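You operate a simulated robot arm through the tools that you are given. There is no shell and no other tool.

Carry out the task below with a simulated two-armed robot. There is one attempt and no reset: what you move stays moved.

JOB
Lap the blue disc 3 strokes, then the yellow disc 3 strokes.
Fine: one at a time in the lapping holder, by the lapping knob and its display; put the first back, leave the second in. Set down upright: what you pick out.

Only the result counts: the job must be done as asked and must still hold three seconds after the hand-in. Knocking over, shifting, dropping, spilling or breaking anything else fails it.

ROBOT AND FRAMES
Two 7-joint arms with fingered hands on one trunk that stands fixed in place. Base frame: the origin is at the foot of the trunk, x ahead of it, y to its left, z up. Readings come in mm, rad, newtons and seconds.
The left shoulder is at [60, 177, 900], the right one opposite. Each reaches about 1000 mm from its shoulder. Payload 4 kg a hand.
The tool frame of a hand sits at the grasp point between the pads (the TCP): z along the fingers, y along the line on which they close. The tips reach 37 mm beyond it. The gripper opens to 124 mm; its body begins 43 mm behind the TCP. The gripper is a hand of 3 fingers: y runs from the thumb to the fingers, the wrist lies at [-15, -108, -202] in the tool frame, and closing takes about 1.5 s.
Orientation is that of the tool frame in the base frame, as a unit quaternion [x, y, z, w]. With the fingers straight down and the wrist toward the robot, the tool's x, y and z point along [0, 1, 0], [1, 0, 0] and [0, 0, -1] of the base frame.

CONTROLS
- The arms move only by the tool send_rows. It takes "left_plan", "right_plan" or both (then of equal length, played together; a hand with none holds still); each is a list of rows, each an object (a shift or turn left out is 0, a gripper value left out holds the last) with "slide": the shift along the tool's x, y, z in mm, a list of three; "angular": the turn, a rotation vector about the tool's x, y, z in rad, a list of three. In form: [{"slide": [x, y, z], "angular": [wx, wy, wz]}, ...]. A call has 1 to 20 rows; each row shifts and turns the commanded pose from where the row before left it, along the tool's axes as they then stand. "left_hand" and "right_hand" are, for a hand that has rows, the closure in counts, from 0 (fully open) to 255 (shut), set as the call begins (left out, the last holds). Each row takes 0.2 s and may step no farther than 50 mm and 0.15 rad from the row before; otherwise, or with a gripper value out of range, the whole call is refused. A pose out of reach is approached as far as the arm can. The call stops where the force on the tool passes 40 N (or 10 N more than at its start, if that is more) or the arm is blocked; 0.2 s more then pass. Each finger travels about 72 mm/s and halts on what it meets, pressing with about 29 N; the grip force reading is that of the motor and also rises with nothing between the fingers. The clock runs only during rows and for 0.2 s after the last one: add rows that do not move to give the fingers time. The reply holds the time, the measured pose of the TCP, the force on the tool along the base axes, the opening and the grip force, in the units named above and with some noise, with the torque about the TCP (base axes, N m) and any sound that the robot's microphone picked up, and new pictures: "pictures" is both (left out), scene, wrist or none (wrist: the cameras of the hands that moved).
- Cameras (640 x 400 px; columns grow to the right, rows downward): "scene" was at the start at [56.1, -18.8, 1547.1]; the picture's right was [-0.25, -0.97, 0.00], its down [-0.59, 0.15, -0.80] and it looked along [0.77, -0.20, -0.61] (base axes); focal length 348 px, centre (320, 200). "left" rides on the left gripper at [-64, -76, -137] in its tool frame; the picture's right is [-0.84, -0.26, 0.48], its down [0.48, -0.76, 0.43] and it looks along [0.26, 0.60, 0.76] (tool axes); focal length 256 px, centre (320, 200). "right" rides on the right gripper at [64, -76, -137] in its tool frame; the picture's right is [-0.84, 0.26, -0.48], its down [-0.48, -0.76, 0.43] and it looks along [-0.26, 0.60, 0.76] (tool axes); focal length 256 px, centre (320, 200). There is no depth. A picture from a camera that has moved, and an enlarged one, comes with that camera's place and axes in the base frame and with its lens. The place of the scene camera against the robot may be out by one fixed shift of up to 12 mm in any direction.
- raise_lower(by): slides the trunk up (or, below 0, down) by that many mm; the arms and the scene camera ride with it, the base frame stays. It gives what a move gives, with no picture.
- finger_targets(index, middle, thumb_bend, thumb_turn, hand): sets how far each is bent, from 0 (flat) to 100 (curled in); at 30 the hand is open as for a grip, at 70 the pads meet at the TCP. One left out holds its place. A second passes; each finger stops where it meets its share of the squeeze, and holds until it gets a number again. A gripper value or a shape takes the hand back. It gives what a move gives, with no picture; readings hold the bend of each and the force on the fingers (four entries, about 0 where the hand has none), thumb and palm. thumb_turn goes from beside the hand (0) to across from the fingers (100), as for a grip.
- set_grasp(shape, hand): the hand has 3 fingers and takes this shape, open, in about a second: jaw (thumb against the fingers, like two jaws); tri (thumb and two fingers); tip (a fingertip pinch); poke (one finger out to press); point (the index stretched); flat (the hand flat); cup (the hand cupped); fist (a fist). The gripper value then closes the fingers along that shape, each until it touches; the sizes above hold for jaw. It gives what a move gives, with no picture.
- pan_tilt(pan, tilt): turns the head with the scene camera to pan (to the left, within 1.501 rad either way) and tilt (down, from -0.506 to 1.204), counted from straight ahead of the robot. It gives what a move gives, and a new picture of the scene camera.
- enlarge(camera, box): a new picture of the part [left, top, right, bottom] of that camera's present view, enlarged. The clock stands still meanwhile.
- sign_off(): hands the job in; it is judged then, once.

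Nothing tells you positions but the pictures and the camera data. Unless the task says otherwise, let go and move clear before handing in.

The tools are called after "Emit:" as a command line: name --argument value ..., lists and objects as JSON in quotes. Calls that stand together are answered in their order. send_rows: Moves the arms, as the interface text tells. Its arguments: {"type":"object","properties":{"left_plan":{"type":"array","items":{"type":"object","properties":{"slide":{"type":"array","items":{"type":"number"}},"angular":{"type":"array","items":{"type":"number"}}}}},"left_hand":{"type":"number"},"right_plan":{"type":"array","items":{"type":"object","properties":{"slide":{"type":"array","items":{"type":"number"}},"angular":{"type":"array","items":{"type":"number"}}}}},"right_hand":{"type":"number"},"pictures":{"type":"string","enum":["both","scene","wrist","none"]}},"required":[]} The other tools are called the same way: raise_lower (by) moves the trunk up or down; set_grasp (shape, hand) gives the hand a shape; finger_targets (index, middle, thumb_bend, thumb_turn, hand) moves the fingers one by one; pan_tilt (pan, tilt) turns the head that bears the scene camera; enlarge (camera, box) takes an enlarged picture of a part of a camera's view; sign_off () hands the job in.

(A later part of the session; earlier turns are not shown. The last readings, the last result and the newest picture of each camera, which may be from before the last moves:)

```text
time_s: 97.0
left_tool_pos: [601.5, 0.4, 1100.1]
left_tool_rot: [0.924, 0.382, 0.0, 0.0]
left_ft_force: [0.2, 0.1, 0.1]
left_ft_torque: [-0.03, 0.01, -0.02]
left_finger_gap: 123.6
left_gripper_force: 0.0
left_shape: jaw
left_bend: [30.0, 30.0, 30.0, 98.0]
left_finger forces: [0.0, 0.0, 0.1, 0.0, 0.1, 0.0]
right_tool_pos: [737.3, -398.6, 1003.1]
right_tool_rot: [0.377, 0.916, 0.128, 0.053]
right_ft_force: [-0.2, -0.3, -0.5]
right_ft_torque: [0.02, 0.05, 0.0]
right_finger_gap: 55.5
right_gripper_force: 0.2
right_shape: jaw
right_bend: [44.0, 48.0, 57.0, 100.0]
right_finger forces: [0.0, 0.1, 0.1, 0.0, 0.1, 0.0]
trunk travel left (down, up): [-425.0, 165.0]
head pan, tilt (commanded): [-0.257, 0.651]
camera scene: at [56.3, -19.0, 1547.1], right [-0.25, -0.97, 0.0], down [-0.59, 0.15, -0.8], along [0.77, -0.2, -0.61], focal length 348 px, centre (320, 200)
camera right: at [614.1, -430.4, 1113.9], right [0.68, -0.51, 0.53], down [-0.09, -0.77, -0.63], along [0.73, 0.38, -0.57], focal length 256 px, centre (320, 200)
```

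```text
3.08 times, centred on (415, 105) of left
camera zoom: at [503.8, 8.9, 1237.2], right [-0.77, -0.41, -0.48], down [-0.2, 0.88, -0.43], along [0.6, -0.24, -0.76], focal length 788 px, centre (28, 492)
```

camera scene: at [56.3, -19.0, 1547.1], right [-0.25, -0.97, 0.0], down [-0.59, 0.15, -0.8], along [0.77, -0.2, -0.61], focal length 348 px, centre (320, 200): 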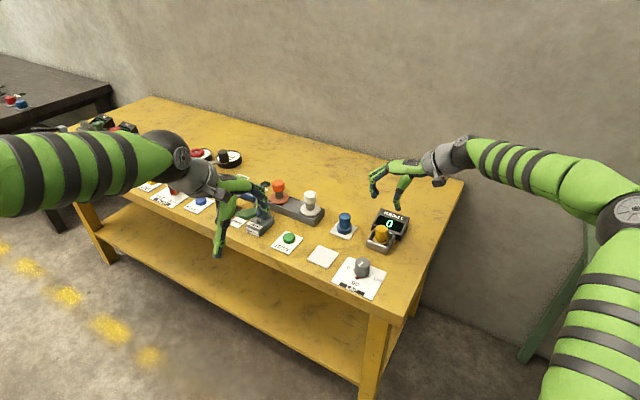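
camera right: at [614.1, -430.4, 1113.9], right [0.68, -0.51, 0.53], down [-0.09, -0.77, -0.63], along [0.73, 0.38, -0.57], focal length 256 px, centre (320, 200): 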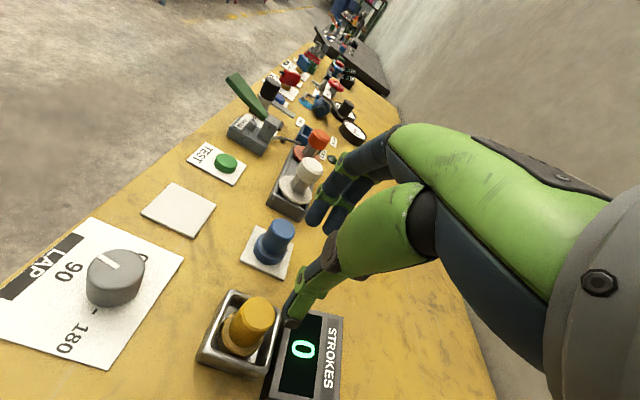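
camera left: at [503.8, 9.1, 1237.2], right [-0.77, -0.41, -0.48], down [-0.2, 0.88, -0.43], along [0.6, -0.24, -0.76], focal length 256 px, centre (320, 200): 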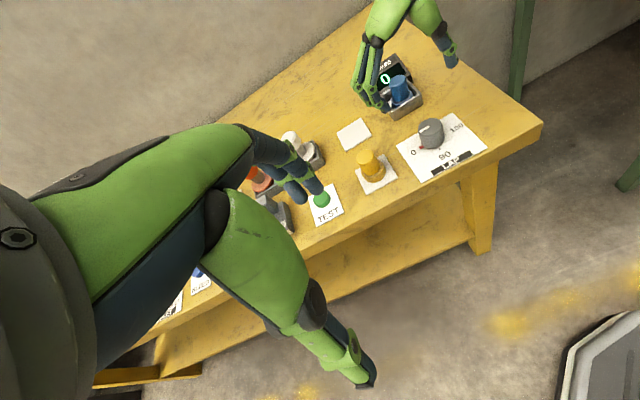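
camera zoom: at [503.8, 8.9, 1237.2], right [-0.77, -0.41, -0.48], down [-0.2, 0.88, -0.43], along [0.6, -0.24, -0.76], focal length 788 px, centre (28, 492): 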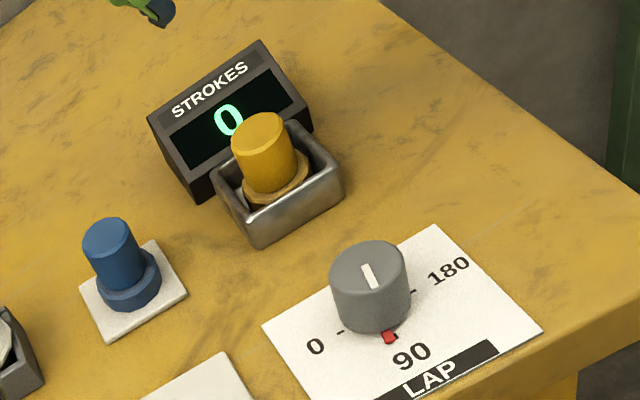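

Yellow is seated with the count at 0. Now back to the knob: remove the tilt, move above it, yaw to about 25°, and come down.

Emit:
send_rows --right_hand 100 --right_plan '[{"angular": [0.139, 0, 0]}, {"angular": [0.139, 0, 0]}, {"slide": [32.1, 1.6, 0]}, {"slide": [32.1, 1.6, 0]}, {"slide": [32.1, 1.6, 0]}, {"slide": [32.1, 1.6, 0]}, {"angular": [0, 0, 0.1163]}, {"angular": [0, 0, 0.1163]}, {"angular": [0, 0, 0.1163]}, {"slide": [0, 0, 46]}, {"slide": [0, 0, 46]}, {}]' --pictures "wrist"

Emit:
enlarge --camera "right" --box '[200, 180, 380, 380]'

Emit:
enlarge --camera "left" --box '[360, 60, 480, 170]'

```text
time_s: 99.6
left_tool_pos: [601.4, 0.4, 1099.9]
left_tool_rot: [0.924, 0.383, 0.0, 0.0]
left_ft_force: [0.3, 0.8, -0.6]
left_ft_torque: [0.0, 0.01, 0.01]
left_finger_gap: 123.8
left_gripper_force: 0.1
left_shape: jaw
left_bend: [30.0, 30.0, 30.0, 98.0]
left_finger forces: [0.1, 0.0, 0.0, 0.1, 0.0, 0.0]
right_tool_pos: [648.6, -303.5, 912.1]
right_tool_rot: [0.535, 0.845, 0.0, 0.0]
right_ft_force: [-0.1, 0.3, 0.1]
right_ft_torque: [0.02, 0.0, 0.01]
right_finger_gap: 75.1
right_gripper_force: 0.0
right_shape: jaw
right_bend: [38.0, 42.0, 53.0, 99.0]
right_finger forces: [0.0, 0.0, 0.0, 0.0, 0.1, 0.1]
trunk travel left (down, up): [-425.0, 165.0]
head pan, tilt (commanded): [-0.257, 0.651]
camera right: at [554.1, -276.1, 1048.8], right [0.59, -0.65, 0.48], down [-0.48, -0.76, -0.43], along [0.65, 0.03, -0.76], focal length 256 px, centre (320, 200)
```

right: 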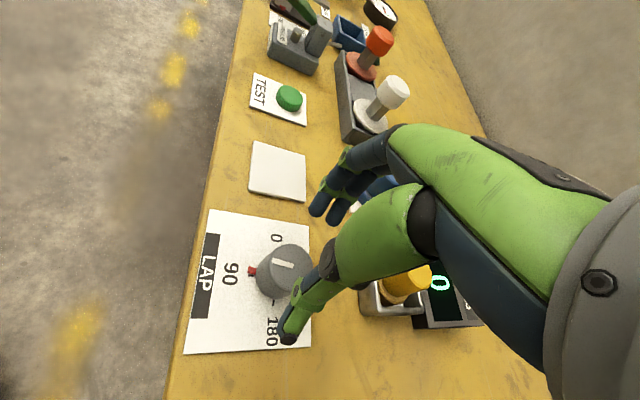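

```text
2.00 times, centred on (290, 280) of right
camera zoom: at [554.1, -276.1, 1048.8], right [0.59, -0.65, 0.48], down [-0.48, -0.76, -0.43], along [0.65, 0.03, -0.76], focal length 512 px, centre (380, 40)
```

zoom: 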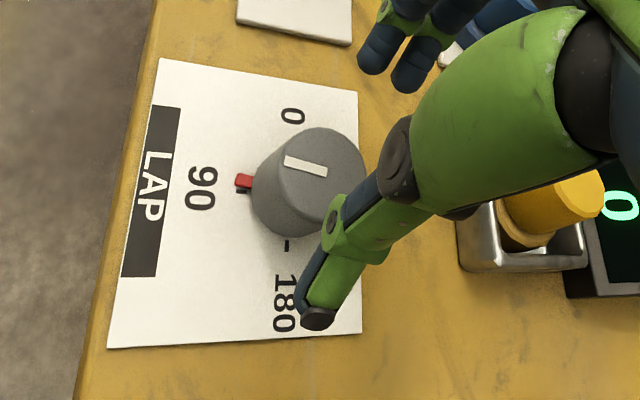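

```text
3.64 times, centred on (420, 115) of left
camera zoom: at [503.6, 9.1, 1237.3], right [-0.77, -0.41, -0.48], down [-0.2, 0.88, -0.43], along [0.6, -0.24, -0.76], focal length 931 px, centre (-44, 509)
```

zoom: 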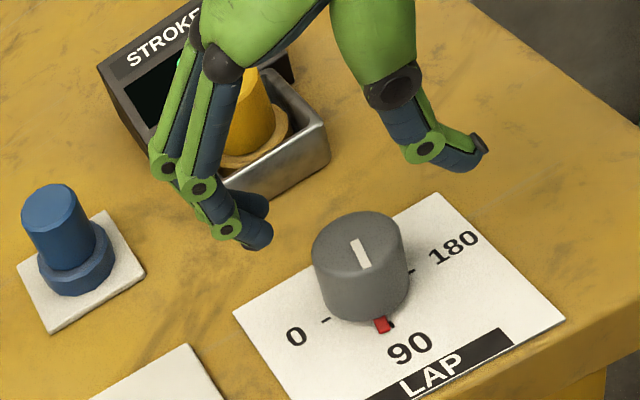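

Aligned above the knob at yaw 25°. I'll descend and close in steps.

Emit:
send_rows --right_plan '[{"slide": [0, 1.5, 0]}, {"slide": [0, 0, 24]}, {"slide": [0, 0, 24]}, {}]' --pictures "none"

Emit:
send_rows --right_hand 155 --right_plan '[{}, {}, {}, {}]' --pictures "none"

Emit:
enlarge --camera "left" --box '[360, 60, 480, 170]'

```text
time_s: 100.6
left_tool_pos: [602.0, 1.1, 1100.1]
left_tool_rot: [0.924, 0.383, 0.0, -0.001]
left_ft_force: [0.3, 0.4, -0.1]
left_ft_torque: [0.01, 0.01, 0.0]
left_finger_gap: 123.7
left_gripper_force: 0.0
left_shape: jaw
left_bend: [30.0, 30.0, 30.0, 98.0]
left_finger forces: [0.0, 0.0, 0.1, 0.1, 0.0, 0.0]
right_tool_pos: [650.4, -303.9, 864.0]
right_tool_rot: [0.535, 0.845, 0.0, 0.0]
right_ft_force: [0.3, 0.1, -0.7]
right_ft_torque: [0.0, -0.02, 0.0]
right_finger_gap: 75.0
right_gripper_force: 0.1
right_shape: jaw
right_bend: [38.0, 42.0, 53.0, 99.0]
right_finger forces: [0.1, 0.0, 0.0, 0.0, 0.0, 0.0]
trunk travel left (down, up): [-425.0, 165.0]
head pan, tilt (commanded): [-0.257, 0.651]
```

```text
time_s: 101.6
left_tool_pos: [601.8, 0.7, 1100.3]
left_tool_rot: [0.924, 0.383, -0.001, -0.001]
left_ft_force: [-0.9, 0.5, 0.3]
left_ft_torque: [0.03, 0.02, 0.03]
left_finger_gap: 123.7
left_gripper_force: 0.1
left_shape: jaw
left_bend: [30.0, 30.0, 30.0, 98.0]
left_finger forces: [0.0, 0.1, 0.0, 0.0, 0.1, 0.0]
right_tool_pos: [651.2, -304.1, 863.1]
right_tool_rot: [0.535, 0.845, 0.0, -0.001]
right_ft_force: [-2.0, -0.9, -0.6]
right_ft_torque: [-0.01, -0.01, -0.02]
right_finger_gap: 49.5
right_gripper_force: 0.1
right_shape: jaw
right_bend: [47.0, 50.0, 59.0, 100.0]
right_finger forces: [0.0, 0.1, 0.0, 0.0, 0.6, 0.1]
trunk travel left (down, up): [-425.0, 165.0]
head pan, tilt (commanded): [-0.257, 0.651]
```

```text
3.64 times, centred on (420, 115) of left
camera zoom: at [503.7, 9.1, 1237.3], right [-0.77, -0.41, -0.48], down [-0.2, 0.88, -0.43], along [0.6, -0.24, -0.76], focal length 931 px, centre (-44, 509)
```

zoom: 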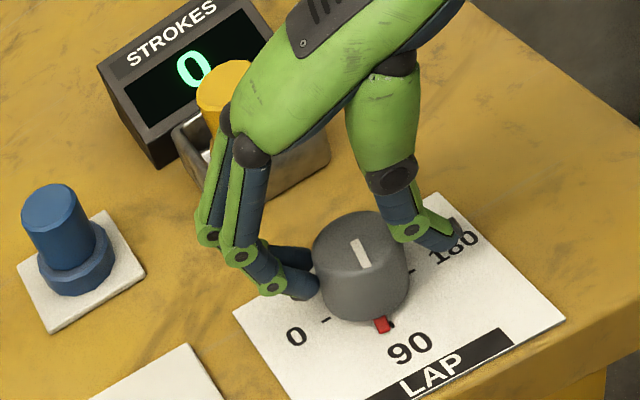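

Lightly touching and centred. I'll squeeze, then turn forward toward 180 in small steps, reading the display each time.

Emit:
send_rows --right_hand 255 --right_plan '[{}, {}, {}]' --pictures "none"

Emit:
send_rows --right_plan '[{"slide": [-0.72, 0, 0], "angular": [0, 0, -0.12]}, {"slide": [-0.72, 0, 0], "angular": [0, 0, -0.12]}, {}]' --pictures "none"

Emit:
enlarge --camera "left" --box '[360, 60, 480, 170]'

```text
time_s: 102.4
left_tool_pos: [601.1, -0.1, 1100.5]
left_tool_rot: [0.924, 0.382, 0.0, 0.0]
left_ft_force: [0.4, -0.7, 0.3]
left_ft_torque: [-0.01, -0.02, -0.01]
left_finger_gap: 123.8
left_gripper_force: 0.1
left_shape: jaw
left_bend: [30.0, 30.0, 30.0, 98.0]
left_finger forces: [0.0, 0.1, 0.0, 0.0, 0.0, 0.1]
right_tool_pos: [648.8, -304.7, 863.7]
right_tool_rot: [0.535, 0.845, 0.0, 0.0]
right_ft_force: [-3.9, -1.6, 3.4]
right_ft_torque: [0.04, -0.11, 0.03]
right_finger_gap: 44.0
right_gripper_force: 28.6
right_shape: jaw
right_bend: [49.0, 53.0, 60.0, 100.0]
right_finger forces: [16.8, 9.2, 0.0, 0.1, 30.8, 0.1]
trunk travel left (down, up): [-425.0, 165.0]
head pan, tilt (commanded): [-0.257, 0.651]
```

```text
time_s: 103.2
left_tool_pos: [600.9, 0.7, 1101.4]
left_tool_rot: [0.924, 0.383, 0.0, 0.001]
left_ft_force: [0.1, 0.0, -0.7]
left_ft_torque: [0.04, 0.02, -0.03]
left_finger_gap: 123.8
left_gripper_force: 0.0
left_shape: jaw
left_bend: [30.0, 30.0, 30.0, 98.0]
left_finger forces: [0.0, 0.0, 0.0, 0.1, 0.1, 0.0]
right_tool_pos: [651.3, -303.8, 862.5]
right_tool_rot: [0.429, 0.903, 0.0, 0.002]
right_ft_force: [-4.0, -1.3, 10.2]
right_ft_torque: [0.12, -0.08, 0.03]
right_finger_gap: 44.0
right_gripper_force: 29.0
right_shape: jaw
right_bend: [49.0, 53.0, 60.0, 100.0]
right_finger forces: [18.0, 9.7, 0.0, 0.0, 33.2, 0.0]
trunk travel left (down, up): [-425.0, 165.0]
head pan, tilt (commanded): [-0.257, 0.651]
```

```text
3.64 times, centred on (420, 115) of left
camera zoom: at [502.9, 9.3, 1237.7], right [-0.77, -0.41, -0.48], down [-0.2, 0.88, -0.43], along [0.6, -0.24, -0.76], focal length 931 px, centre (-44, 509)
```

zoom: 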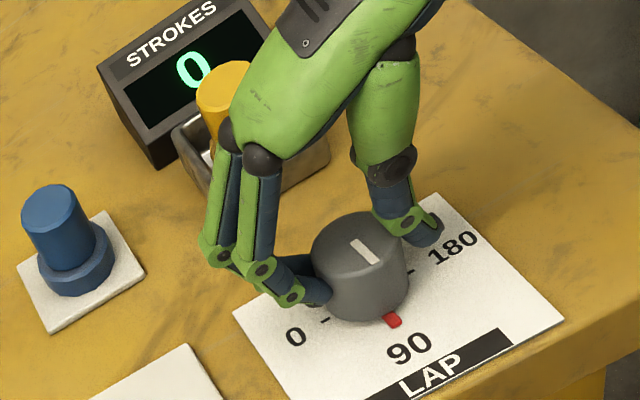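

The pointer has passed 90 and the display is still 0, so strokes count travel. Continuing toward 180.

Emit:
send_rows --right_plan '[{"slide": [-0.72, 0, -0.5], "angular": [0, 0, -0.12]}, {"slide": [-0.72, 0, 0], "angular": [0, 0, -0.12]}, {"slide": [-0.72, 0, 0], "angular": [0, 0, -0.12]}, {"slide": [-0.72, 0, 0], "angular": [0, 0, -0.12]}, {}]' --pictures "none"

Emit:
enlarge --camera "left" --box '[360, 60, 480, 170]'

```text
time_s: 104.4
left_tool_pos: [600.5, 1.5, 1101.3]
left_tool_rot: [0.924, 0.383, 0.0, 0.0]
left_ft_force: [0.2, 0.8, 0.8]
left_ft_torque: [-0.01, 0.01, 0.04]
left_finger_gap: 124.0
left_gripper_force: 0.1
left_shape: jaw
left_bend: [30.0, 30.0, 30.0, 98.0]
left_finger forces: [0.0, 0.0, 0.1, 0.1, 0.1, 0.1]
right_tool_pos: [652.6, -305.6, 864.6]
right_tool_rot: [0.202, 0.979, 0.001, 0.001]
right_ft_force: [-1.3, 1.1, 13.0]
right_ft_torque: [0.3, -0.05, 0.05]
right_finger_gap: 43.5
right_gripper_force: 28.8
right_shape: jaw
right_bend: [49.0, 53.0, 60.0, 100.0]
right_finger forces: [19.9, 11.2, 0.0, 0.0, 32.6, 0.0]
trunk travel left (down, up): [-425.0, 165.0]
head pan, tilt (commanded): [-0.257, 0.651]
```

```text
3.64 times, centred on (420, 115) of left
camera zoom: at [502.9, 9.5, 1237.7], right [-0.77, -0.41, -0.48], down [-0.2, 0.88, -0.43], along [0.6, -0.24, -0.76], focal length 931 px, centre (-44, 509)
```

zoom: 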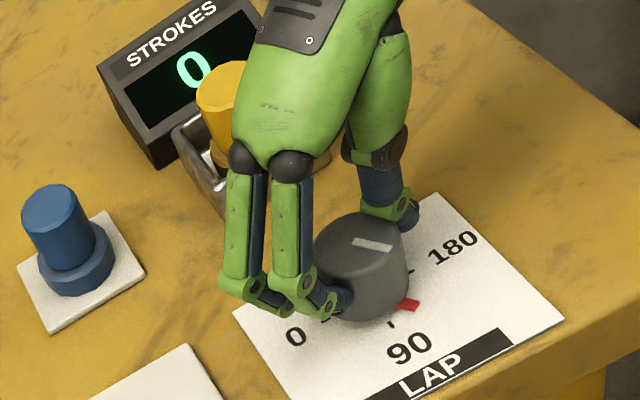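

Pointer about 125°, still 0. Continuing with a slight raise to relieve the downward press.

Emit:
send_rows --right_plan '[{"slide": [-0.72, 0, -0.7], "angular": [0, 0, -0.12]}, {"slide": [-0.72, 0, -0.5], "angular": [0, 0, -0.12]}, {"slide": [-0.72, 0, 0], "angular": [0, 0, -0.12]}, {"slide": [-0.72, 0, 0], "angular": [0, 0, -0.12]}, {}]' --pictures "none"

Emit:
enlarge --camera "left" --box '[360, 60, 480, 170]'

```text
time_s: 105.6
left_tool_pos: [601.2, -0.2, 1100.6]
left_tool_rot: [0.924, 0.382, 0.0, 0.0]
left_ft_force: [0.0, -0.1, -0.4]
left_ft_torque: [-0.02, -0.02, 0.0]
left_finger_gap: 123.6
left_gripper_force: 0.1
left_shape: jaw
left_bend: [30.0, 30.0, 30.0, 98.0]
left_finger forces: [0.1, 0.1, 0.1, 0.1, 0.0, 0.0]
right_tool_pos: [655.5, -306.6, 864.3]
right_tool_rot: [-0.038, 0.999, -0.001, 0.0]
right_ft_force: [-2.2, 3.0, 5.3]
right_ft_torque: [0.41, 0.12, 0.01]
right_finger_gap: 43.1
right_gripper_force: 29.4
right_shape: jaw
right_bend: [49.0, 53.0, 60.0, 100.0]
right_finger forces: [20.9, 11.9, 0.1, 0.0, 30.0, 0.0]
trunk travel left (down, up): [-425.0, 165.0]
head pan, tilt (commanded): [-0.257, 0.651]
```

```text
3.64 times, centred on (420, 115) of left
camera zoom: at [503.3, 9.5, 1237.4], right [-0.77, -0.41, -0.48], down [-0.2, 0.88, -0.43], along [0.6, -0.24, -0.76], focal length 931 px, centre (-44, 509)
```

zoom: 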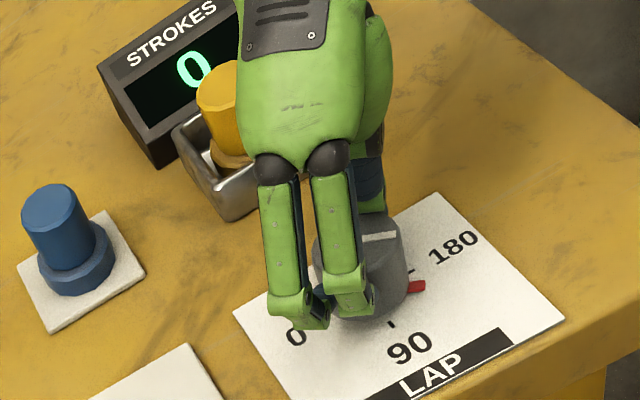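

Pointer around 152°, display 0. Continuing to near 180.

Emit:
send_rows --right_plan '[{"slide": [-0.72, 0, 0], "angular": [0, 0, -0.12]}, {"slide": [-0.72, 0, 0], "angular": [0, 0, -0.12]}, {"slide": [-0.72, 0, 0], "angular": [0, 0, -0.1]}, {}]' --pictures "none"

Emit:
enlarge --camera "left" --box '[360, 60, 480, 170]'

Emit:
enlarge --camera "right" --box '[200, 150, 380, 370]'

```text
time_s: 106.6
left_tool_pos: [600.7, 0.0, 1101.3]
left_tool_rot: [0.924, 0.383, 0.0, -0.001]
left_ft_force: [-0.5, 0.5, -0.4]
left_ft_torque: [-0.03, 0.02, 0.01]
left_finger_gap: 123.7
left_gripper_force: 0.0
left_shape: jaw
left_bend: [30.0, 30.0, 30.0, 98.0]
left_finger forces: [0.1, 0.0, 0.0, 0.0, 0.1, 0.0]
right_tool_pos: [658.0, -306.3, 864.0]
right_tool_rot: [-0.206, 0.979, 0.0, 0.0]
right_ft_force: [-2.3, 2.9, 12.0]
right_ft_torque: [0.46, 0.25, 0.01]
right_finger_gap: 43.0
right_gripper_force: 29.0
right_shape: jaw
right_bend: [49.0, 52.0, 60.0, 100.0]
right_finger forces: [21.2, 12.8, 0.0, 0.0, 30.6, 0.0]
trunk travel left (down, up): [-425.0, 165.0]
head pan, tilt (commanded): [-0.257, 0.651]
```

```text
3.64 times, centred on (420, 115) of left
camera zoom: at [503.0, 9.6, 1237.7], right [-0.77, -0.41, -0.48], down [-0.2, 0.88, -0.44], along [0.6, -0.24, -0.76], focal length 931 px, centre (-44, 509)
```

zoom: 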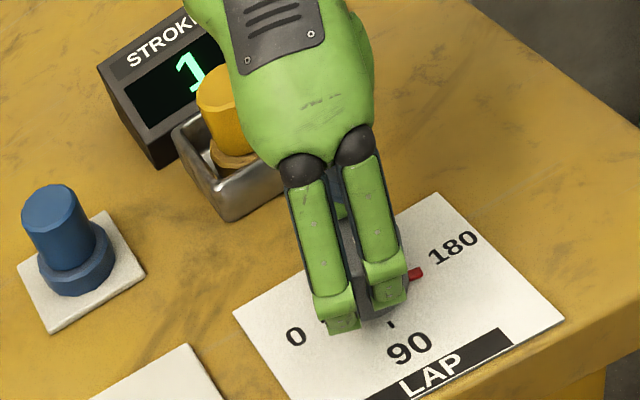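

```text
1.82 times, centred on (290, 260) of right
camera zoom: at [630.3, -399.7, 1001.1], right [0.66, 0.57, 0.48], down [0.75, -0.5, -0.43], along [-0.01, 0.65, -0.76], focal length 465 px, centre (374, 91)
```

zoom: 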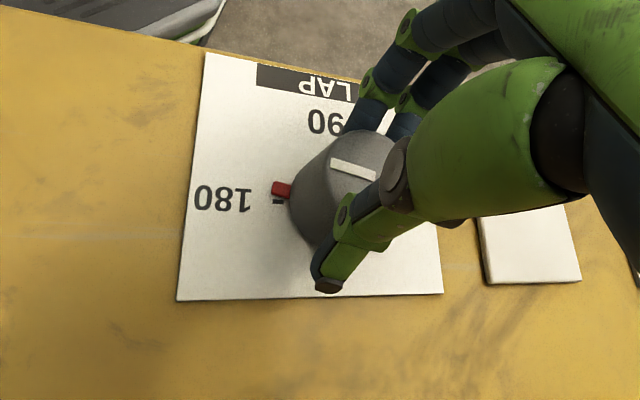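

The display reads 1 with the pointer just short of 180. I'll go on to the 180 stop, then reverse for the remaining travel.

Emit:
send_rows --right_plan '[{"slide": [-0.6, 0, -0.5], "angular": [0, 0, -0.1]}, {"slide": [-0.2, 0, 0], "angular": [0, 0, -0.04]}, {}]' --pictures "none"

Emit:
enlarge --camera "right" --box '[200, 150, 380, 370]'

Emit:
enlarge --camera "left" --box '[360, 60, 480, 170]'

```text
time_s: 107.4
left_tool_pos: [601.2, 0.6, 1100.5]
left_tool_rot: [0.924, 0.383, 0.0, 0.0]
left_ft_force: [0.6, 0.1, -0.7]
left_ft_torque: [0.01, -0.04, 0.0]
left_finger_gap: 123.3
left_gripper_force: 0.0
left_shape: jaw
left_bend: [30.0, 30.0, 30.0, 98.0]
left_finger forces: [0.0, 0.0, 0.0, 0.0, 0.1, 0.0]
right_tool_pos: [658.2, -306.4, 863.2]
right_tool_rot: [-0.273, 0.962, 0.0, 0.0]
right_ft_force: [-4.3, 4.1, 4.9]
right_ft_torque: [0.36, 0.3, 0.0]
right_finger_gap: 42.7
right_gripper_force: 29.2
right_shape: jaw
right_bend: [49.0, 52.0, 60.0, 100.0]
right_finger forces: [21.5, 12.7, 0.0, 0.0, 28.5, 0.0]
trunk travel left (down, up): [-425.0, 165.0]
head pan, tilt (commanded): [-0.257, 0.651]
```

```text
1.82 times, centred on (290, 260) of right
camera zoom: at [644.8, -402.2, 1001.4], right [0.58, 0.66, 0.48], down [0.81, -0.39, -0.43], along [-0.1, 0.64, -0.76], focal length 465 px, centre (374, 91)
```

zoom: 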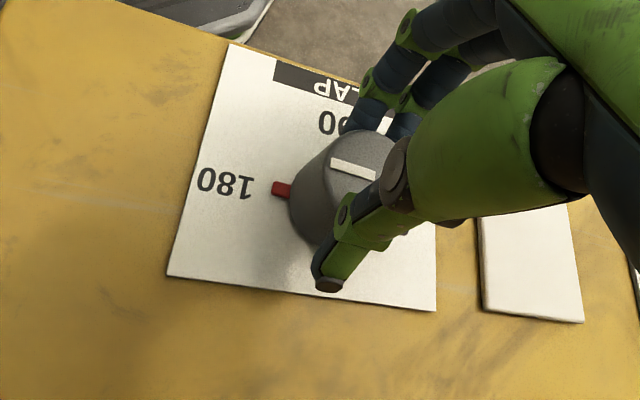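

```text
3.64 times, centred on (420, 115) of left
camera zoom: at [503.2, 9.4, 1237.5], right [-0.77, -0.41, -0.48], down [-0.2, 0.88, -0.43], along [0.6, -0.24, -0.76], focal length 931 px, centre (-44, 509)
```

zoom: 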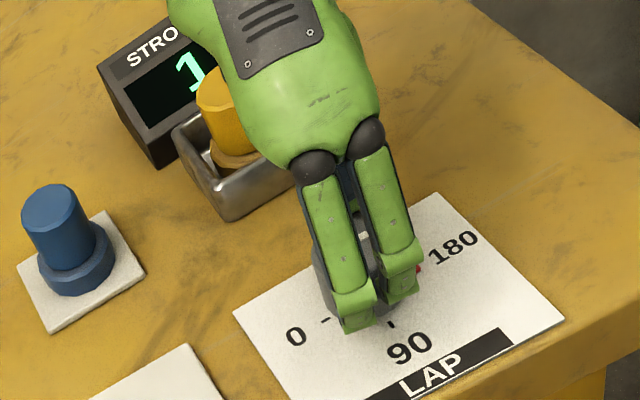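

At the 180 stop with count 1 and a firm hold. Now I'll reverse, reading as I go.

Emit:
send_rows --right_plan '[{"slide": [0.72, 0, 0], "angular": [0, 0, 0.12]}, {"slide": [0.72, 0, 0], "angular": [0, 0, 0.12]}, {"slide": [0.72, 0, 0], "angular": [0, 0, 0.12]}, {"slide": [0.72, 0, 0], "angular": [0, 0, 0.12]}, {"slide": [0.72, 0, 0], "angular": [0, 0, 0.12]}, {}]' --pictures "none"

Emit:
enlarge --camera "left" --box '[360, 60, 480, 170]'

```text
time_s: 108.8
left_tool_pos: [601.0, -0.4, 1099.4]
left_tool_rot: [0.924, 0.382, -0.001, 0.0]
left_ft_force: [-0.9, -0.5, -0.4]
left_ft_torque: [0.02, 0.03, 0.03]
left_finger_gap: 123.5
left_gripper_force: 0.0
left_shape: jaw
left_bend: [30.0, 30.0, 30.0, 98.0]
left_finger forces: [0.0, 0.1, 0.0, 0.0, 0.0, 0.0]
right_tool_pos: [655.3, -307.5, 865.2]
right_tool_rot: [0.024, 1.0, -0.001, 0.0]
right_ft_force: [-3.6, 0.4, 3.1]
right_ft_torque: [0.32, 0.08, 0.05]
right_finger_gap: 42.8
right_gripper_force: 29.1
right_shape: jaw
right_bend: [49.0, 52.0, 60.0, 100.0]
right_finger forces: [20.5, 10.8, 0.0, 0.0, 29.6, 0.0]
trunk travel left (down, up): [-425.0, 165.0]
head pan, tilt (commanded): [-0.257, 0.651]
```

```text
3.64 times, centred on (420, 115) of left
camera zoom: at [503.3, 9.2, 1237.5], right [-0.77, -0.41, -0.48], down [-0.2, 0.88, -0.43], along [0.6, -0.24, -0.76], focal length 931 px, centre (-44, 509)
```

zoom: 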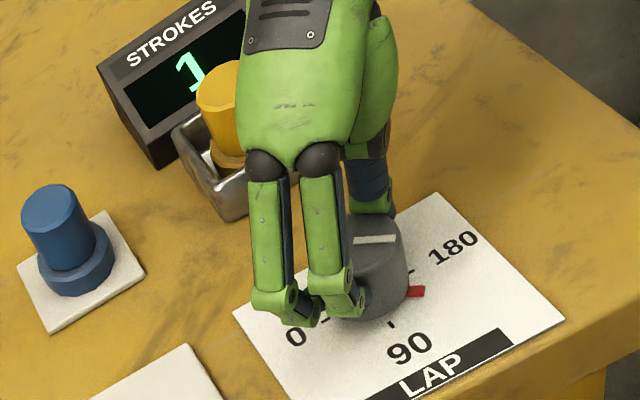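

Pointer about 147°, count 1. Continuing back.

Emit:
send_rows --right_plan '[{"slide": [0.72, 0, 0], "angular": [0, 0, 0.12]}, {"slide": [0.72, 0, 0], "angular": [0, 0, 0.12]}, {"slide": [0.72, 0, 0], "angular": [0, 0, 0.12]}, {"slide": [0.72, 0, 0], "angular": [0, 0, 0.12]}, {"slide": [0.72, 0, 0], "angular": [0, 0, 0.12]}, {}]' --pictures "none"

Emit:
enlarge --camera "left" --box '[360, 60, 480, 170]'

Emit:
send_rows --right_plan '[{"slide": [0.72, 0, 0], "angular": [0, 0, 0.12]}, {"slide": [0.72, 0, 0], "angular": [0, 0, 0.12]}, {}]' --pictures "none"

Emit:
enlarge --camera "left" --box '[360, 60, 480, 170]'

```text
time_s: 110.2
left_tool_pos: [600.2, -0.8, 1100.8]
left_tool_rot: [0.924, 0.382, -0.001, 0.001]
left_ft_force: [-0.6, 0.2, -0.3]
left_ft_torque: [0.02, -0.01, 0.02]
left_finger_gap: 123.8
left_gripper_force: 0.0
left_shape: jaw
left_bend: [30.0, 30.0, 30.0, 98.0]
left_finger forces: [0.0, 0.1, 0.0, 0.1, 0.0, 0.1]
right_tool_pos: [651.8, -306.3, 865.2]
right_tool_rot: [0.319, 0.948, -0.001, 0.0]
right_ft_force: [-8.8, -5.2, 2.3]
right_ft_torque: [0.09, 0.08, 0.07]
right_finger_gap: 42.8
right_gripper_force: 29.2
right_shape: jaw
right_bend: [49.0, 53.0, 60.0, 100.0]
right_finger forces: [17.9, 9.8, 0.0, 0.0, 35.3, 0.0]
trunk travel left (down, up): [-425.0, 165.0]
head pan, tilt (commanded): [-0.257, 0.651]
```

```text
3.64 times, centred on (420, 115) of left
camera zoom: at [503.0, 8.7, 1237.6], right [-0.77, -0.41, -0.48], down [-0.19, 0.88, -0.43], along [0.6, -0.24, -0.76], focal length 931 px, centre (-44, 509)
```

zoom: 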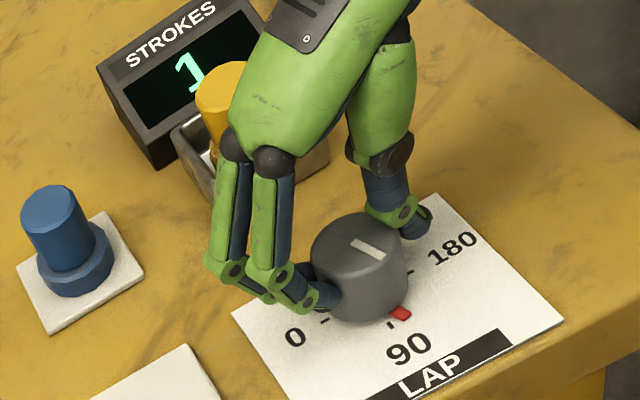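

```text
time_s: 111.0
left_tool_pos: [600.3, -0.1, 1101.6]
left_tool_rot: [0.924, 0.383, 0.0, 0.0]
left_ft_force: [0.7, 0.5, -0.4]
left_ft_torque: [0.02, -0.02, -0.01]
left_finger_gap: 123.6
left_gripper_force: 0.1
left_shape: jaw
left_bend: [30.0, 30.0, 30.0, 98.0]
left_finger forces: [0.1, 0.0, 0.0, 0.0, 0.1, 0.1]
right_tool_pos: [651.4, -304.8, 864.7]
right_tool_rot: [0.431, 0.902, 0.001, 0.0]
right_ft_force: [-9.9, -4.2, 4.8]
right_ft_torque: [0.03, 0.09, 0.02]
right_finger_gap: 42.7
right_gripper_force: 28.7
right_shape: jaw
right_bend: [50.0, 53.0, 60.0, 100.0]
right_finger forces: [17.3, 9.7, 0.1, 0.0, 36.5, 0.0]
trunk travel left (down, up): [-425.0, 165.0]
head pan, tilt (commanded): [-0.257, 0.651]
```

```text
3.64 times, centred on (420, 115) of left
camera zoom: at [502.8, 8.9, 1237.7], right [-0.77, -0.41, -0.48], down [-0.19, 0.88, -0.43], along [0.6, -0.24, -0.76], focal length 931 px, centre (-44, 509)
```

zoom: 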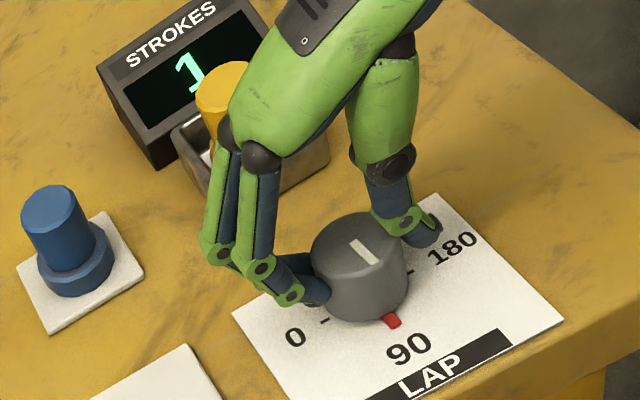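

Pointer about 96°, count still 1. Continuing in small steps.

Emit:
send_rows --right_plan '[{"slide": [0.6, -0.6, 0], "angular": [0, 0, 0.1]}, {}]' --pictures "none"

Emit:
enlarge --camera "left" --box '[360, 60, 480, 170]'

Emit:
send_rows --right_plan '[{"slide": [0.6, -0.4, 0], "angular": [0, 0, 0.1]}, {}]' --pictures "none"

Emit:
enlarge --camera "left" --box '[360, 60, 480, 170]'

```text
time_s: 111.6
left_tool_pos: [601.5, 0.9, 1100.3]
left_tool_rot: [0.924, 0.383, 0.0, 0.0]
left_ft_force: [0.2, 0.3, -0.5]
left_ft_torque: [-0.02, -0.02, -0.02]
left_finger_gap: 123.7
left_gripper_force: 0.0
left_shape: jaw
left_bend: [30.0, 30.0, 30.0, 98.0]
left_finger forces: [0.0, 0.0, 0.0, 0.1, 0.0, 0.0]
right_tool_pos: [649.1, -305.6, 864.9]
right_tool_rot: [0.475, 0.88, 0.001, 0.001]
right_ft_force: [-7.0, -3.1, 5.9]
right_ft_torque: [0.04, 0.02, 0.03]
right_finger_gap: 42.4
right_gripper_force: 28.8
right_shape: jaw
right_bend: [50.0, 53.0, 60.0, 100.0]
right_finger forces: [17.3, 10.8, 0.0, 0.0, 35.8, 0.1]
trunk travel left (down, up): [-425.0, 165.0]
head pan, tilt (commanded): [-0.257, 0.651]
```

```text
3.64 times, centred on (420, 115) of left
camera zoom: at [503.0, 9.1, 1237.7], right [-0.77, -0.41, -0.48], down [-0.2, 0.88, -0.43], along [0.6, -0.24, -0.76], focal length 931 px, centre (-44, 509)
```

zoom: 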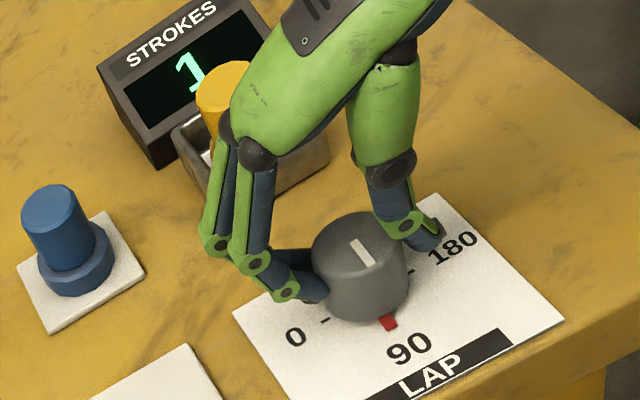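

```text
time_s: 112.2
left_tool_pos: [600.5, 0.8, 1100.8]
left_tool_rot: [0.924, 0.383, 0.0, 0.001]
left_ft_force: [-0.5, -1.2, 0.1]
left_ft_torque: [0.0, 0.0, 0.05]
left_finger_gap: 123.7
left_gripper_force: 0.1
left_shape: jaw
left_bend: [30.0, 30.0, 30.0, 98.0]
left_finger forces: [0.0, 0.1, 0.0, 0.0, 0.0, 0.0]
right_tool_pos: [651.4, -304.0, 865.1]
right_tool_rot: [0.518, 0.855, 0.001, 0.0]
right_ft_force: [-6.2, -1.8, 5.6]
right_ft_torque: [0.02, -0.08, 0.03]
right_finger_gap: 42.6
right_gripper_force: 29.1
right_shape: jaw
right_bend: [50.0, 53.0, 60.0, 100.0]
right_finger forces: [17.6, 11.9, 0.0, 0.0, 34.6, 0.0]
trunk travel left (down, up): [-425.0, 165.0]
head pan, tilt (commanded): [-0.257, 0.651]
```

```text
3.64 times, centred on (420, 115) of left
camera zoom: at [503.1, 9.3, 1237.6], right [-0.77, -0.41, -0.48], down [-0.2, 0.88, -0.43], along [0.6, -0.24, -0.76], focal length 931 px, centre (-44, 509)
```

zoom: 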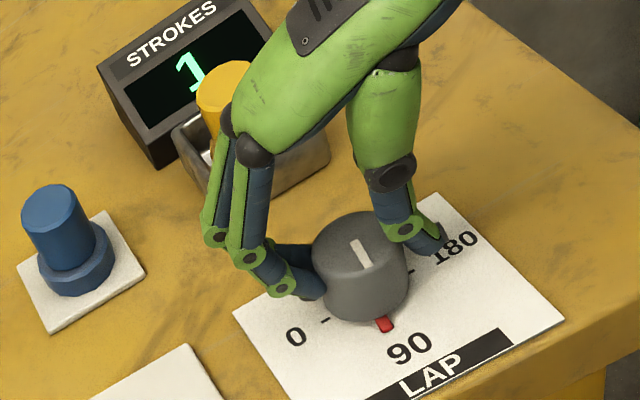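

Pointer about 86°, still 1. One more small step.

Emit:
send_rows --right_plan '[{"slide": [0.6, -0.2, 0], "angular": [0, 0, 0.1]}, {}]' --pictures "none"

Emit:
enlarge --camera "left" --box '[360, 60, 480, 170]'

```text
time_s: 112.8
left_tool_pos: [601.7, 0.4, 1099.8]
left_tool_rot: [0.924, 0.382, 0.0, 0.0]
left_ft_force: [0.7, 0.1, -0.3]
left_ft_torque: [0.01, 0.04, -0.02]
left_finger_gap: 124.0
left_gripper_force: 0.0
left_shape: jaw
left_bend: [30.0, 30.0, 30.0, 98.0]
left_finger forces: [0.0, 0.0, 0.0, 0.1, 0.0, 0.0]
right_tool_pos: [649.1, -303.4, 864.9]
right_tool_rot: [0.561, 0.828, 0.001, 0.0]
right_ft_force: [-2.3, -0.8, 6.2]
right_ft_torque: [0.07, -0.21, -0.02]
right_finger_gap: 42.6
right_gripper_force: 29.2
right_shape: jaw
right_bend: [50.0, 53.0, 60.0, 100.0]
right_finger forces: [18.7, 12.4, 0.0, 0.1, 32.4, 0.0]
trunk travel left (down, up): [-425.0, 165.0]
head pan, tilt (commanded): [-0.257, 0.651]
```

```text
3.64 times, centred on (420, 115) of left
camera zoom: at [503.3, 9.4, 1237.5], right [-0.77, -0.41, -0.48], down [-0.2, 0.88, -0.43], along [0.6, -0.24, -0.76], focal length 931 px, centre (-44, 509)
```

zoom: 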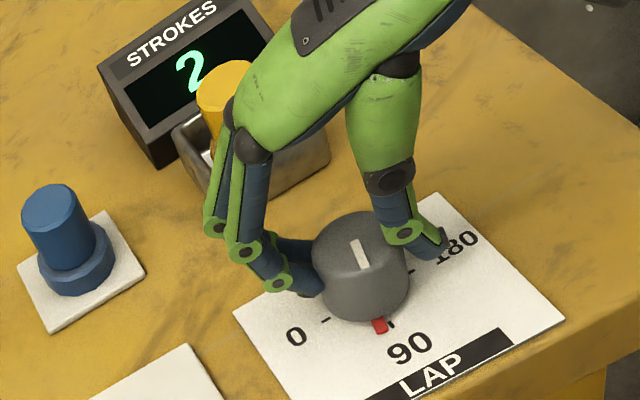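

Count is 2 with the pointer near 81°. The next 90° must come from turning forward again toward 180; I'll do that and watch for 3.

Emit:
send_rows --right_plan '[{"slide": [-0.72, 0, 0], "angular": [0, 0, -0.12]}, {"slide": [-0.72, 0, 0], "angular": [0, 0, -0.12]}, {"slide": [-0.72, 0, 0], "angular": [0, 0, -0.12]}, {"slide": [-0.72, 0, 0], "angular": [0, 0, -0.12]}, {"slide": [-0.72, 0, 0], "angular": [0, 0, -0.12]}, {"slide": [-0.72, 0, 0], "angular": [0, 0, -0.12]}, {}]' --pictures "none"

Emit:
enlarge --camera "left" --box '[360, 60, 480, 170]'

```text
time_s: 114.4
left_tool_pos: [601.3, 0.9, 1100.4]
left_tool_rot: [0.924, 0.383, 0.0, 0.0]
left_ft_force: [0.2, 0.1, 0.3]
left_ft_torque: [-0.01, -0.03, -0.01]
left_finger_gap: 123.8
left_gripper_force: 0.0
left_shape: jaw
left_bend: [30.0, 30.0, 30.0, 98.0]
left_finger forces: [0.0, 0.0, 0.1, 0.0, 0.1, 0.0]
right_tool_pos: [651.4, -307.4, 865.3]
right_tool_rot: [0.231, 0.973, 0.001, 0.0]
right_ft_force: [0.2, 4.6, 9.8]
right_ft_torque: [0.4, -0.15, 0.0]
right_finger_gap: 42.5
right_gripper_force: 28.8
right_shape: jaw
right_bend: [49.0, 52.0, 61.0, 100.0]
right_finger forces: [21.4, 13.5, 0.1, 0.1, 29.6, 0.1]
trunk travel left (down, up): [-425.0, 165.0]
head pan, tilt (commanded): [-0.257, 0.651]
```

```text
3.64 times, centred on (420, 115) of left
camera zoom: at [503.3, 9.7, 1237.5], right [-0.77, -0.41, -0.48], down [-0.2, 0.88, -0.43], along [0.6, -0.24, -0.76], focal length 931 px, centre (-44, 509)
```

zoom: 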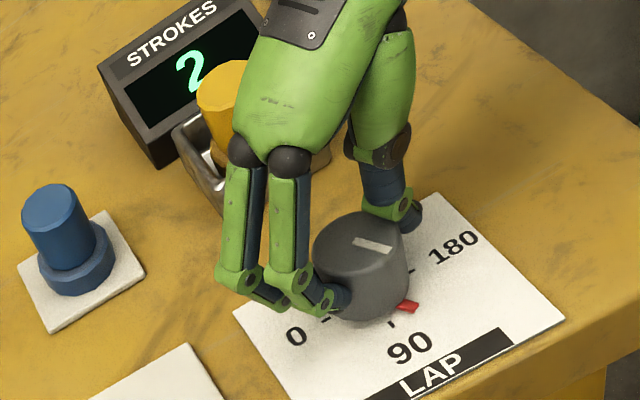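

Pointer about 122°, count 2. Continuing forward.

Emit:
send_rows --right_plan '[{"slide": [-0.72, 0.3, -0.4], "angular": [0, 0, -0.12]}, {"slide": [-0.72, 0.3, -0.4], "angular": [0, 0, -0.12]}, {"slide": [-0.72, 0, 0], "angular": [0, 0, -0.12]}, {"slide": [-0.72, 0, 0], "angular": [0, 0, -0.12]}, {"slide": [-0.72, 0, 0], "angular": [0, 0, -0.1]}, {}]' --pictures "none"

Emit:
enlarge --camera "left" --box '[360, 60, 480, 170]'

```text
time_s: 115.8
left_tool_pos: [601.6, 0.3, 1100.2]
left_tool_rot: [0.924, 0.383, 0.0, 0.0]
left_ft_force: [-0.6, -0.3, -0.3]
left_ft_torque: [-0.01, -0.01, 0.0]
left_finger_gap: 123.7
left_gripper_force: 0.1
left_shape: jaw
left_bend: [30.0, 30.0, 30.0, 98.0]
left_finger forces: [0.0, 0.0, 0.0, 0.1, 0.1, 0.1]
right_tool_pos: [655.7, -308.1, 865.6]
right_tool_rot: [-0.057, 0.998, 0.0, 0.0]
right_ft_force: [1.3, 4.7, 8.0]
right_ft_torque: [0.41, -0.02, -0.02]
right_finger_gap: 42.2
right_gripper_force: 28.3
right_shape: jaw
right_bend: [49.0, 52.0, 61.0, 100.0]
right_finger forces: [20.8, 14.1, 0.0, 0.0, 29.0, 0.0]
trunk travel left (down, up): [-425.0, 165.0]
head pan, tilt (commanded): [-0.257, 0.651]
```

```text
3.64 times, centred on (420, 115) of left
camera zoom: at [503.5, 9.7, 1237.4], right [-0.77, -0.41, -0.48], down [-0.2, 0.88, -0.43], along [0.6, -0.24, -0.76], focal length 931 px, centre (-44, 509)
```

zoom: 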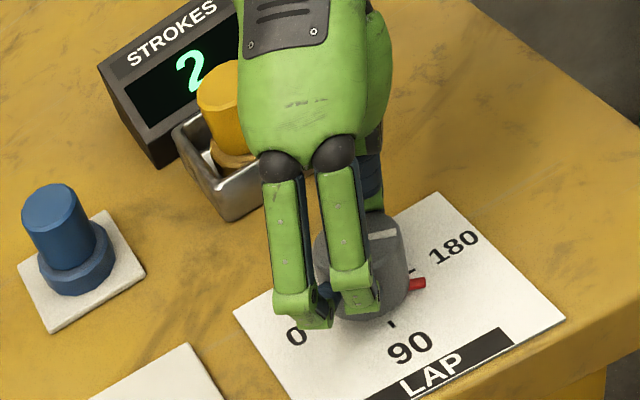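

Pointer near 157°, count 2. Now smaller steps.

Emit:
send_rows --right_plan '[{"slide": [-0.6, 0, -0.3], "angular": [0, 0, -0.1]}, {"slide": [-0.4, 0, 0], "angular": [0, 0, -0.06]}, {}]' --pictures "none"

Emit:
enlarge --camera "left" --box '[360, 60, 480, 170]'

Emit:
send_rows --right_plan '[{"slide": [-0.5, 0, 0], "angular": [0, 0, -0.08]}, {}]' --pictures "none"

Emit:
enlarge --camera "left" --box '[360, 60, 480, 170]'

```text
time_s: 116.6
left_tool_pos: [601.9, 0.7, 1099.9]
left_tool_rot: [0.924, 0.382, -0.001, 0.0]
left_ft_force: [-0.2, 0.1, 0.0]
left_ft_torque: [0.04, 0.02, -0.03]
left_finger_gap: 123.8
left_gripper_force: 0.1
left_shape: jaw
left_bend: [30.0, 30.0, 30.0, 98.0]
left_finger forces: [0.0, 0.0, 0.0, 0.1, 0.0, 0.0]
right_tool_pos: [657.0, -306.4, 865.3]
right_tool_rot: [-0.135, 0.991, 0.0, 0.0]
right_ft_force: [0.8, 4.5, 4.5]
right_ft_torque: [0.42, 0.08, -0.02]
right_finger_gap: 42.3
right_gripper_force: 29.2
right_shape: jaw
right_bend: [49.0, 52.0, 61.0, 100.0]
right_finger forces: [20.7, 14.0, 0.1, 0.0, 28.0, 0.0]
trunk travel left (down, up): [-425.0, 165.0]
head pan, tilt (commanded): [-0.257, 0.651]
```

```text
3.64 times, centred on (420, 115) of left
camera zoom: at [503.7, 9.5, 1237.3], right [-0.77, -0.41, -0.48], down [-0.2, 0.88, -0.43], along [0.6, -0.24, -0.76], focal length 931 px, centre (-44, 509)
```

zoom: 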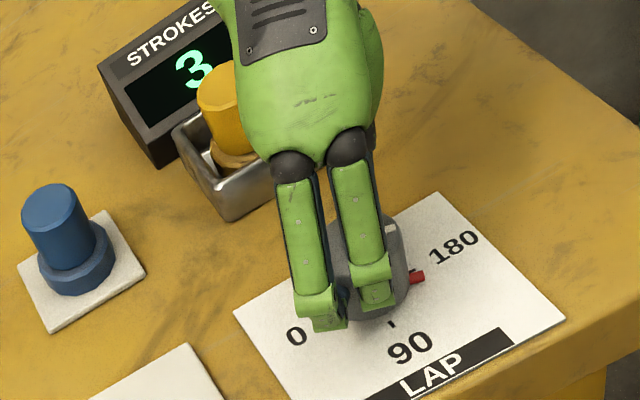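

```text
time_s: 117.2
left_tool_pos: [601.6, -0.5, 1099.2]
left_tool_rot: [0.924, 0.382, 0.0, 0.0]
left_ft_force: [-1.5, -0.1, -0.1]
left_ft_torque: [0.01, 0.02, 0.01]
left_finger_gap: 123.8
left_gripper_force: 0.1
left_shape: jaw
left_bend: [30.0, 30.0, 30.0, 98.0]
left_finger forces: [0.1, 0.1, 0.0, 0.0, 0.1, 0.0]
right_tool_pos: [656.6, -308.0, 865.0]
right_tool_rot: [-0.175, 0.985, 0.0, 0.0]
right_ft_force: [1.8, 4.6, 1.9]
right_ft_torque: [0.34, 0.02, -0.02]
right_finger_gap: 42.2
right_gripper_force: 29.2
right_shape: jaw
right_bend: [49.0, 52.0, 61.0, 100.0]
right_finger forces: [20.0, 13.5, 0.0, 0.0, 28.3, 0.0]
trunk travel left (down, up): [-425.0, 165.0]
head pan, tilt (commanded): [-0.257, 0.651]
```

```text
3.64 times, centred on (420, 115) of left
camera zoom: at [503.8, 9.4, 1237.2], right [-0.77, -0.41, -0.48], down [-0.2, 0.88, -0.43], along [0.6, -0.24, -0.76], focal length 931 px, centre (-44, 509)
```

zoom: 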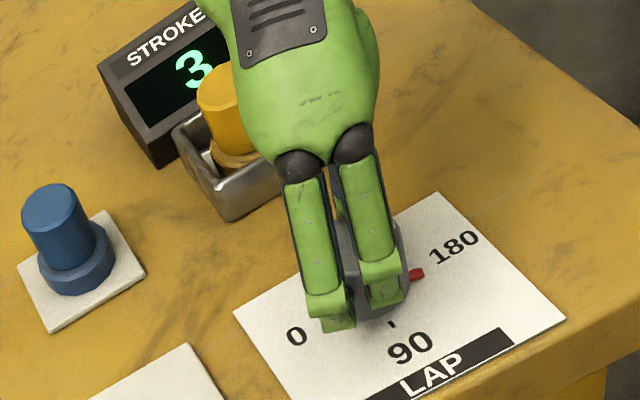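

The display reads 3 for the yellow disc. I'll release the knob without turning it further and lift away.

Emit:
send_rows --right_hand 100 --right_plan '[{}, {}, {}, {}, {"slide": [0, 0, -15]}, {"slide": [0, 0, -40]}, {"slide": [0, 0, -45]}, {"slide": [0, 0, -45]}, {}]' --pictures "both"

Emit:
enlarge --camera "left" --box '[340, 40, 480, 180]'

Emit:
enlarge --camera "scene" --box '[300, 180, 420, 300]'

```text
time_s: 119.2
left_tool_pos: [601.5, 0.4, 1100.5]
left_tool_rot: [0.924, 0.382, 0.0, 0.0]
left_ft_force: [0.0, -0.2, -1.0]
left_ft_torque: [0.02, 0.01, -0.02]
left_finger_gap: 123.9
left_gripper_force: 0.1
left_shape: jaw
left_bend: [30.0, 30.0, 30.0, 98.0]
left_finger forces: [0.0, 0.0, 0.0, 0.0, 0.0, 0.1]
right_tool_pos: [655.3, -306.7, 1009.1]
right_tool_rot: [-0.176, 0.984, 0.0, 0.0]
right_ft_force: [1.2, -0.1, -0.3]
right_ft_torque: [0.01, -0.01, 0.0]
right_finger_gap: 75.2
right_gripper_force: 0.1
right_shape: jaw
right_bend: [38.0, 42.0, 53.0, 99.0]
right_finger forces: [0.0, 0.0, 0.0, 0.0, 0.0, 0.0]
trunk travel left (down, up): [-425.0, 165.0]
head pan, tilt (commanded): [-0.257, 0.651]
camera scene: at [56.3, -18.9, 1547.1], right [-0.25, -0.97, 0.0], down [-0.59, 0.15, -0.8], along [0.77, -0.2, -0.61], focal length 348 px, centre (320, 200)
camera right: at [622.7, -398.5, 1146.5], right [0.7, 0.53, 0.48], down [0.72, -0.55, -0.43], along [0.03, 0.65, -0.76], focal length 256 px, centre (320, 200)
```

scene: 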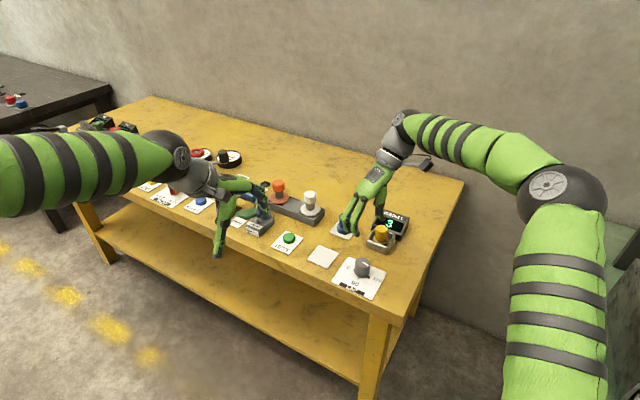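
right: 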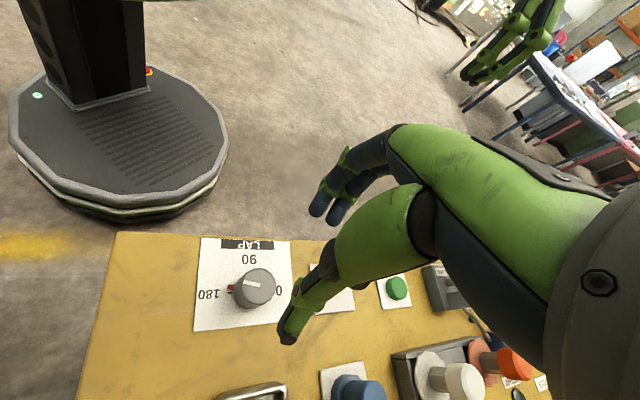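

```text
2.86 times, centred on (410, 110) of left
camera zoom: at [503.9, 9.0, 1237.2], right [-0.77, -0.41, -0.48], down [-0.2, 0.88, -0.43], along [0.6, -0.24, -0.76], focal length 731 px, centre (63, 457)
```

zoom: 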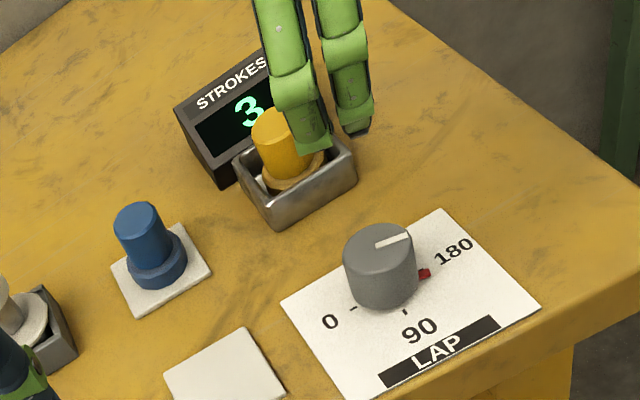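

```text
3.33 times, centred on (360, 240) of scene
camera zoom: at [56.3, -18.9, 1547.1], right [-0.25, -0.97, 0.0], down [-0.59, 0.15, -0.8], along [0.77, -0.2, -0.61], focal length 1161 px, centre (187, 67)
```

zoom: 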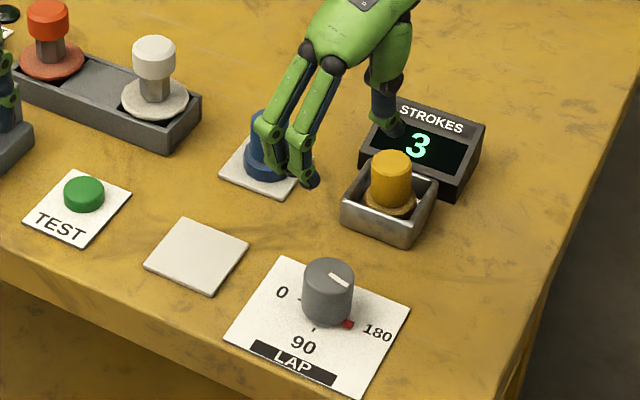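

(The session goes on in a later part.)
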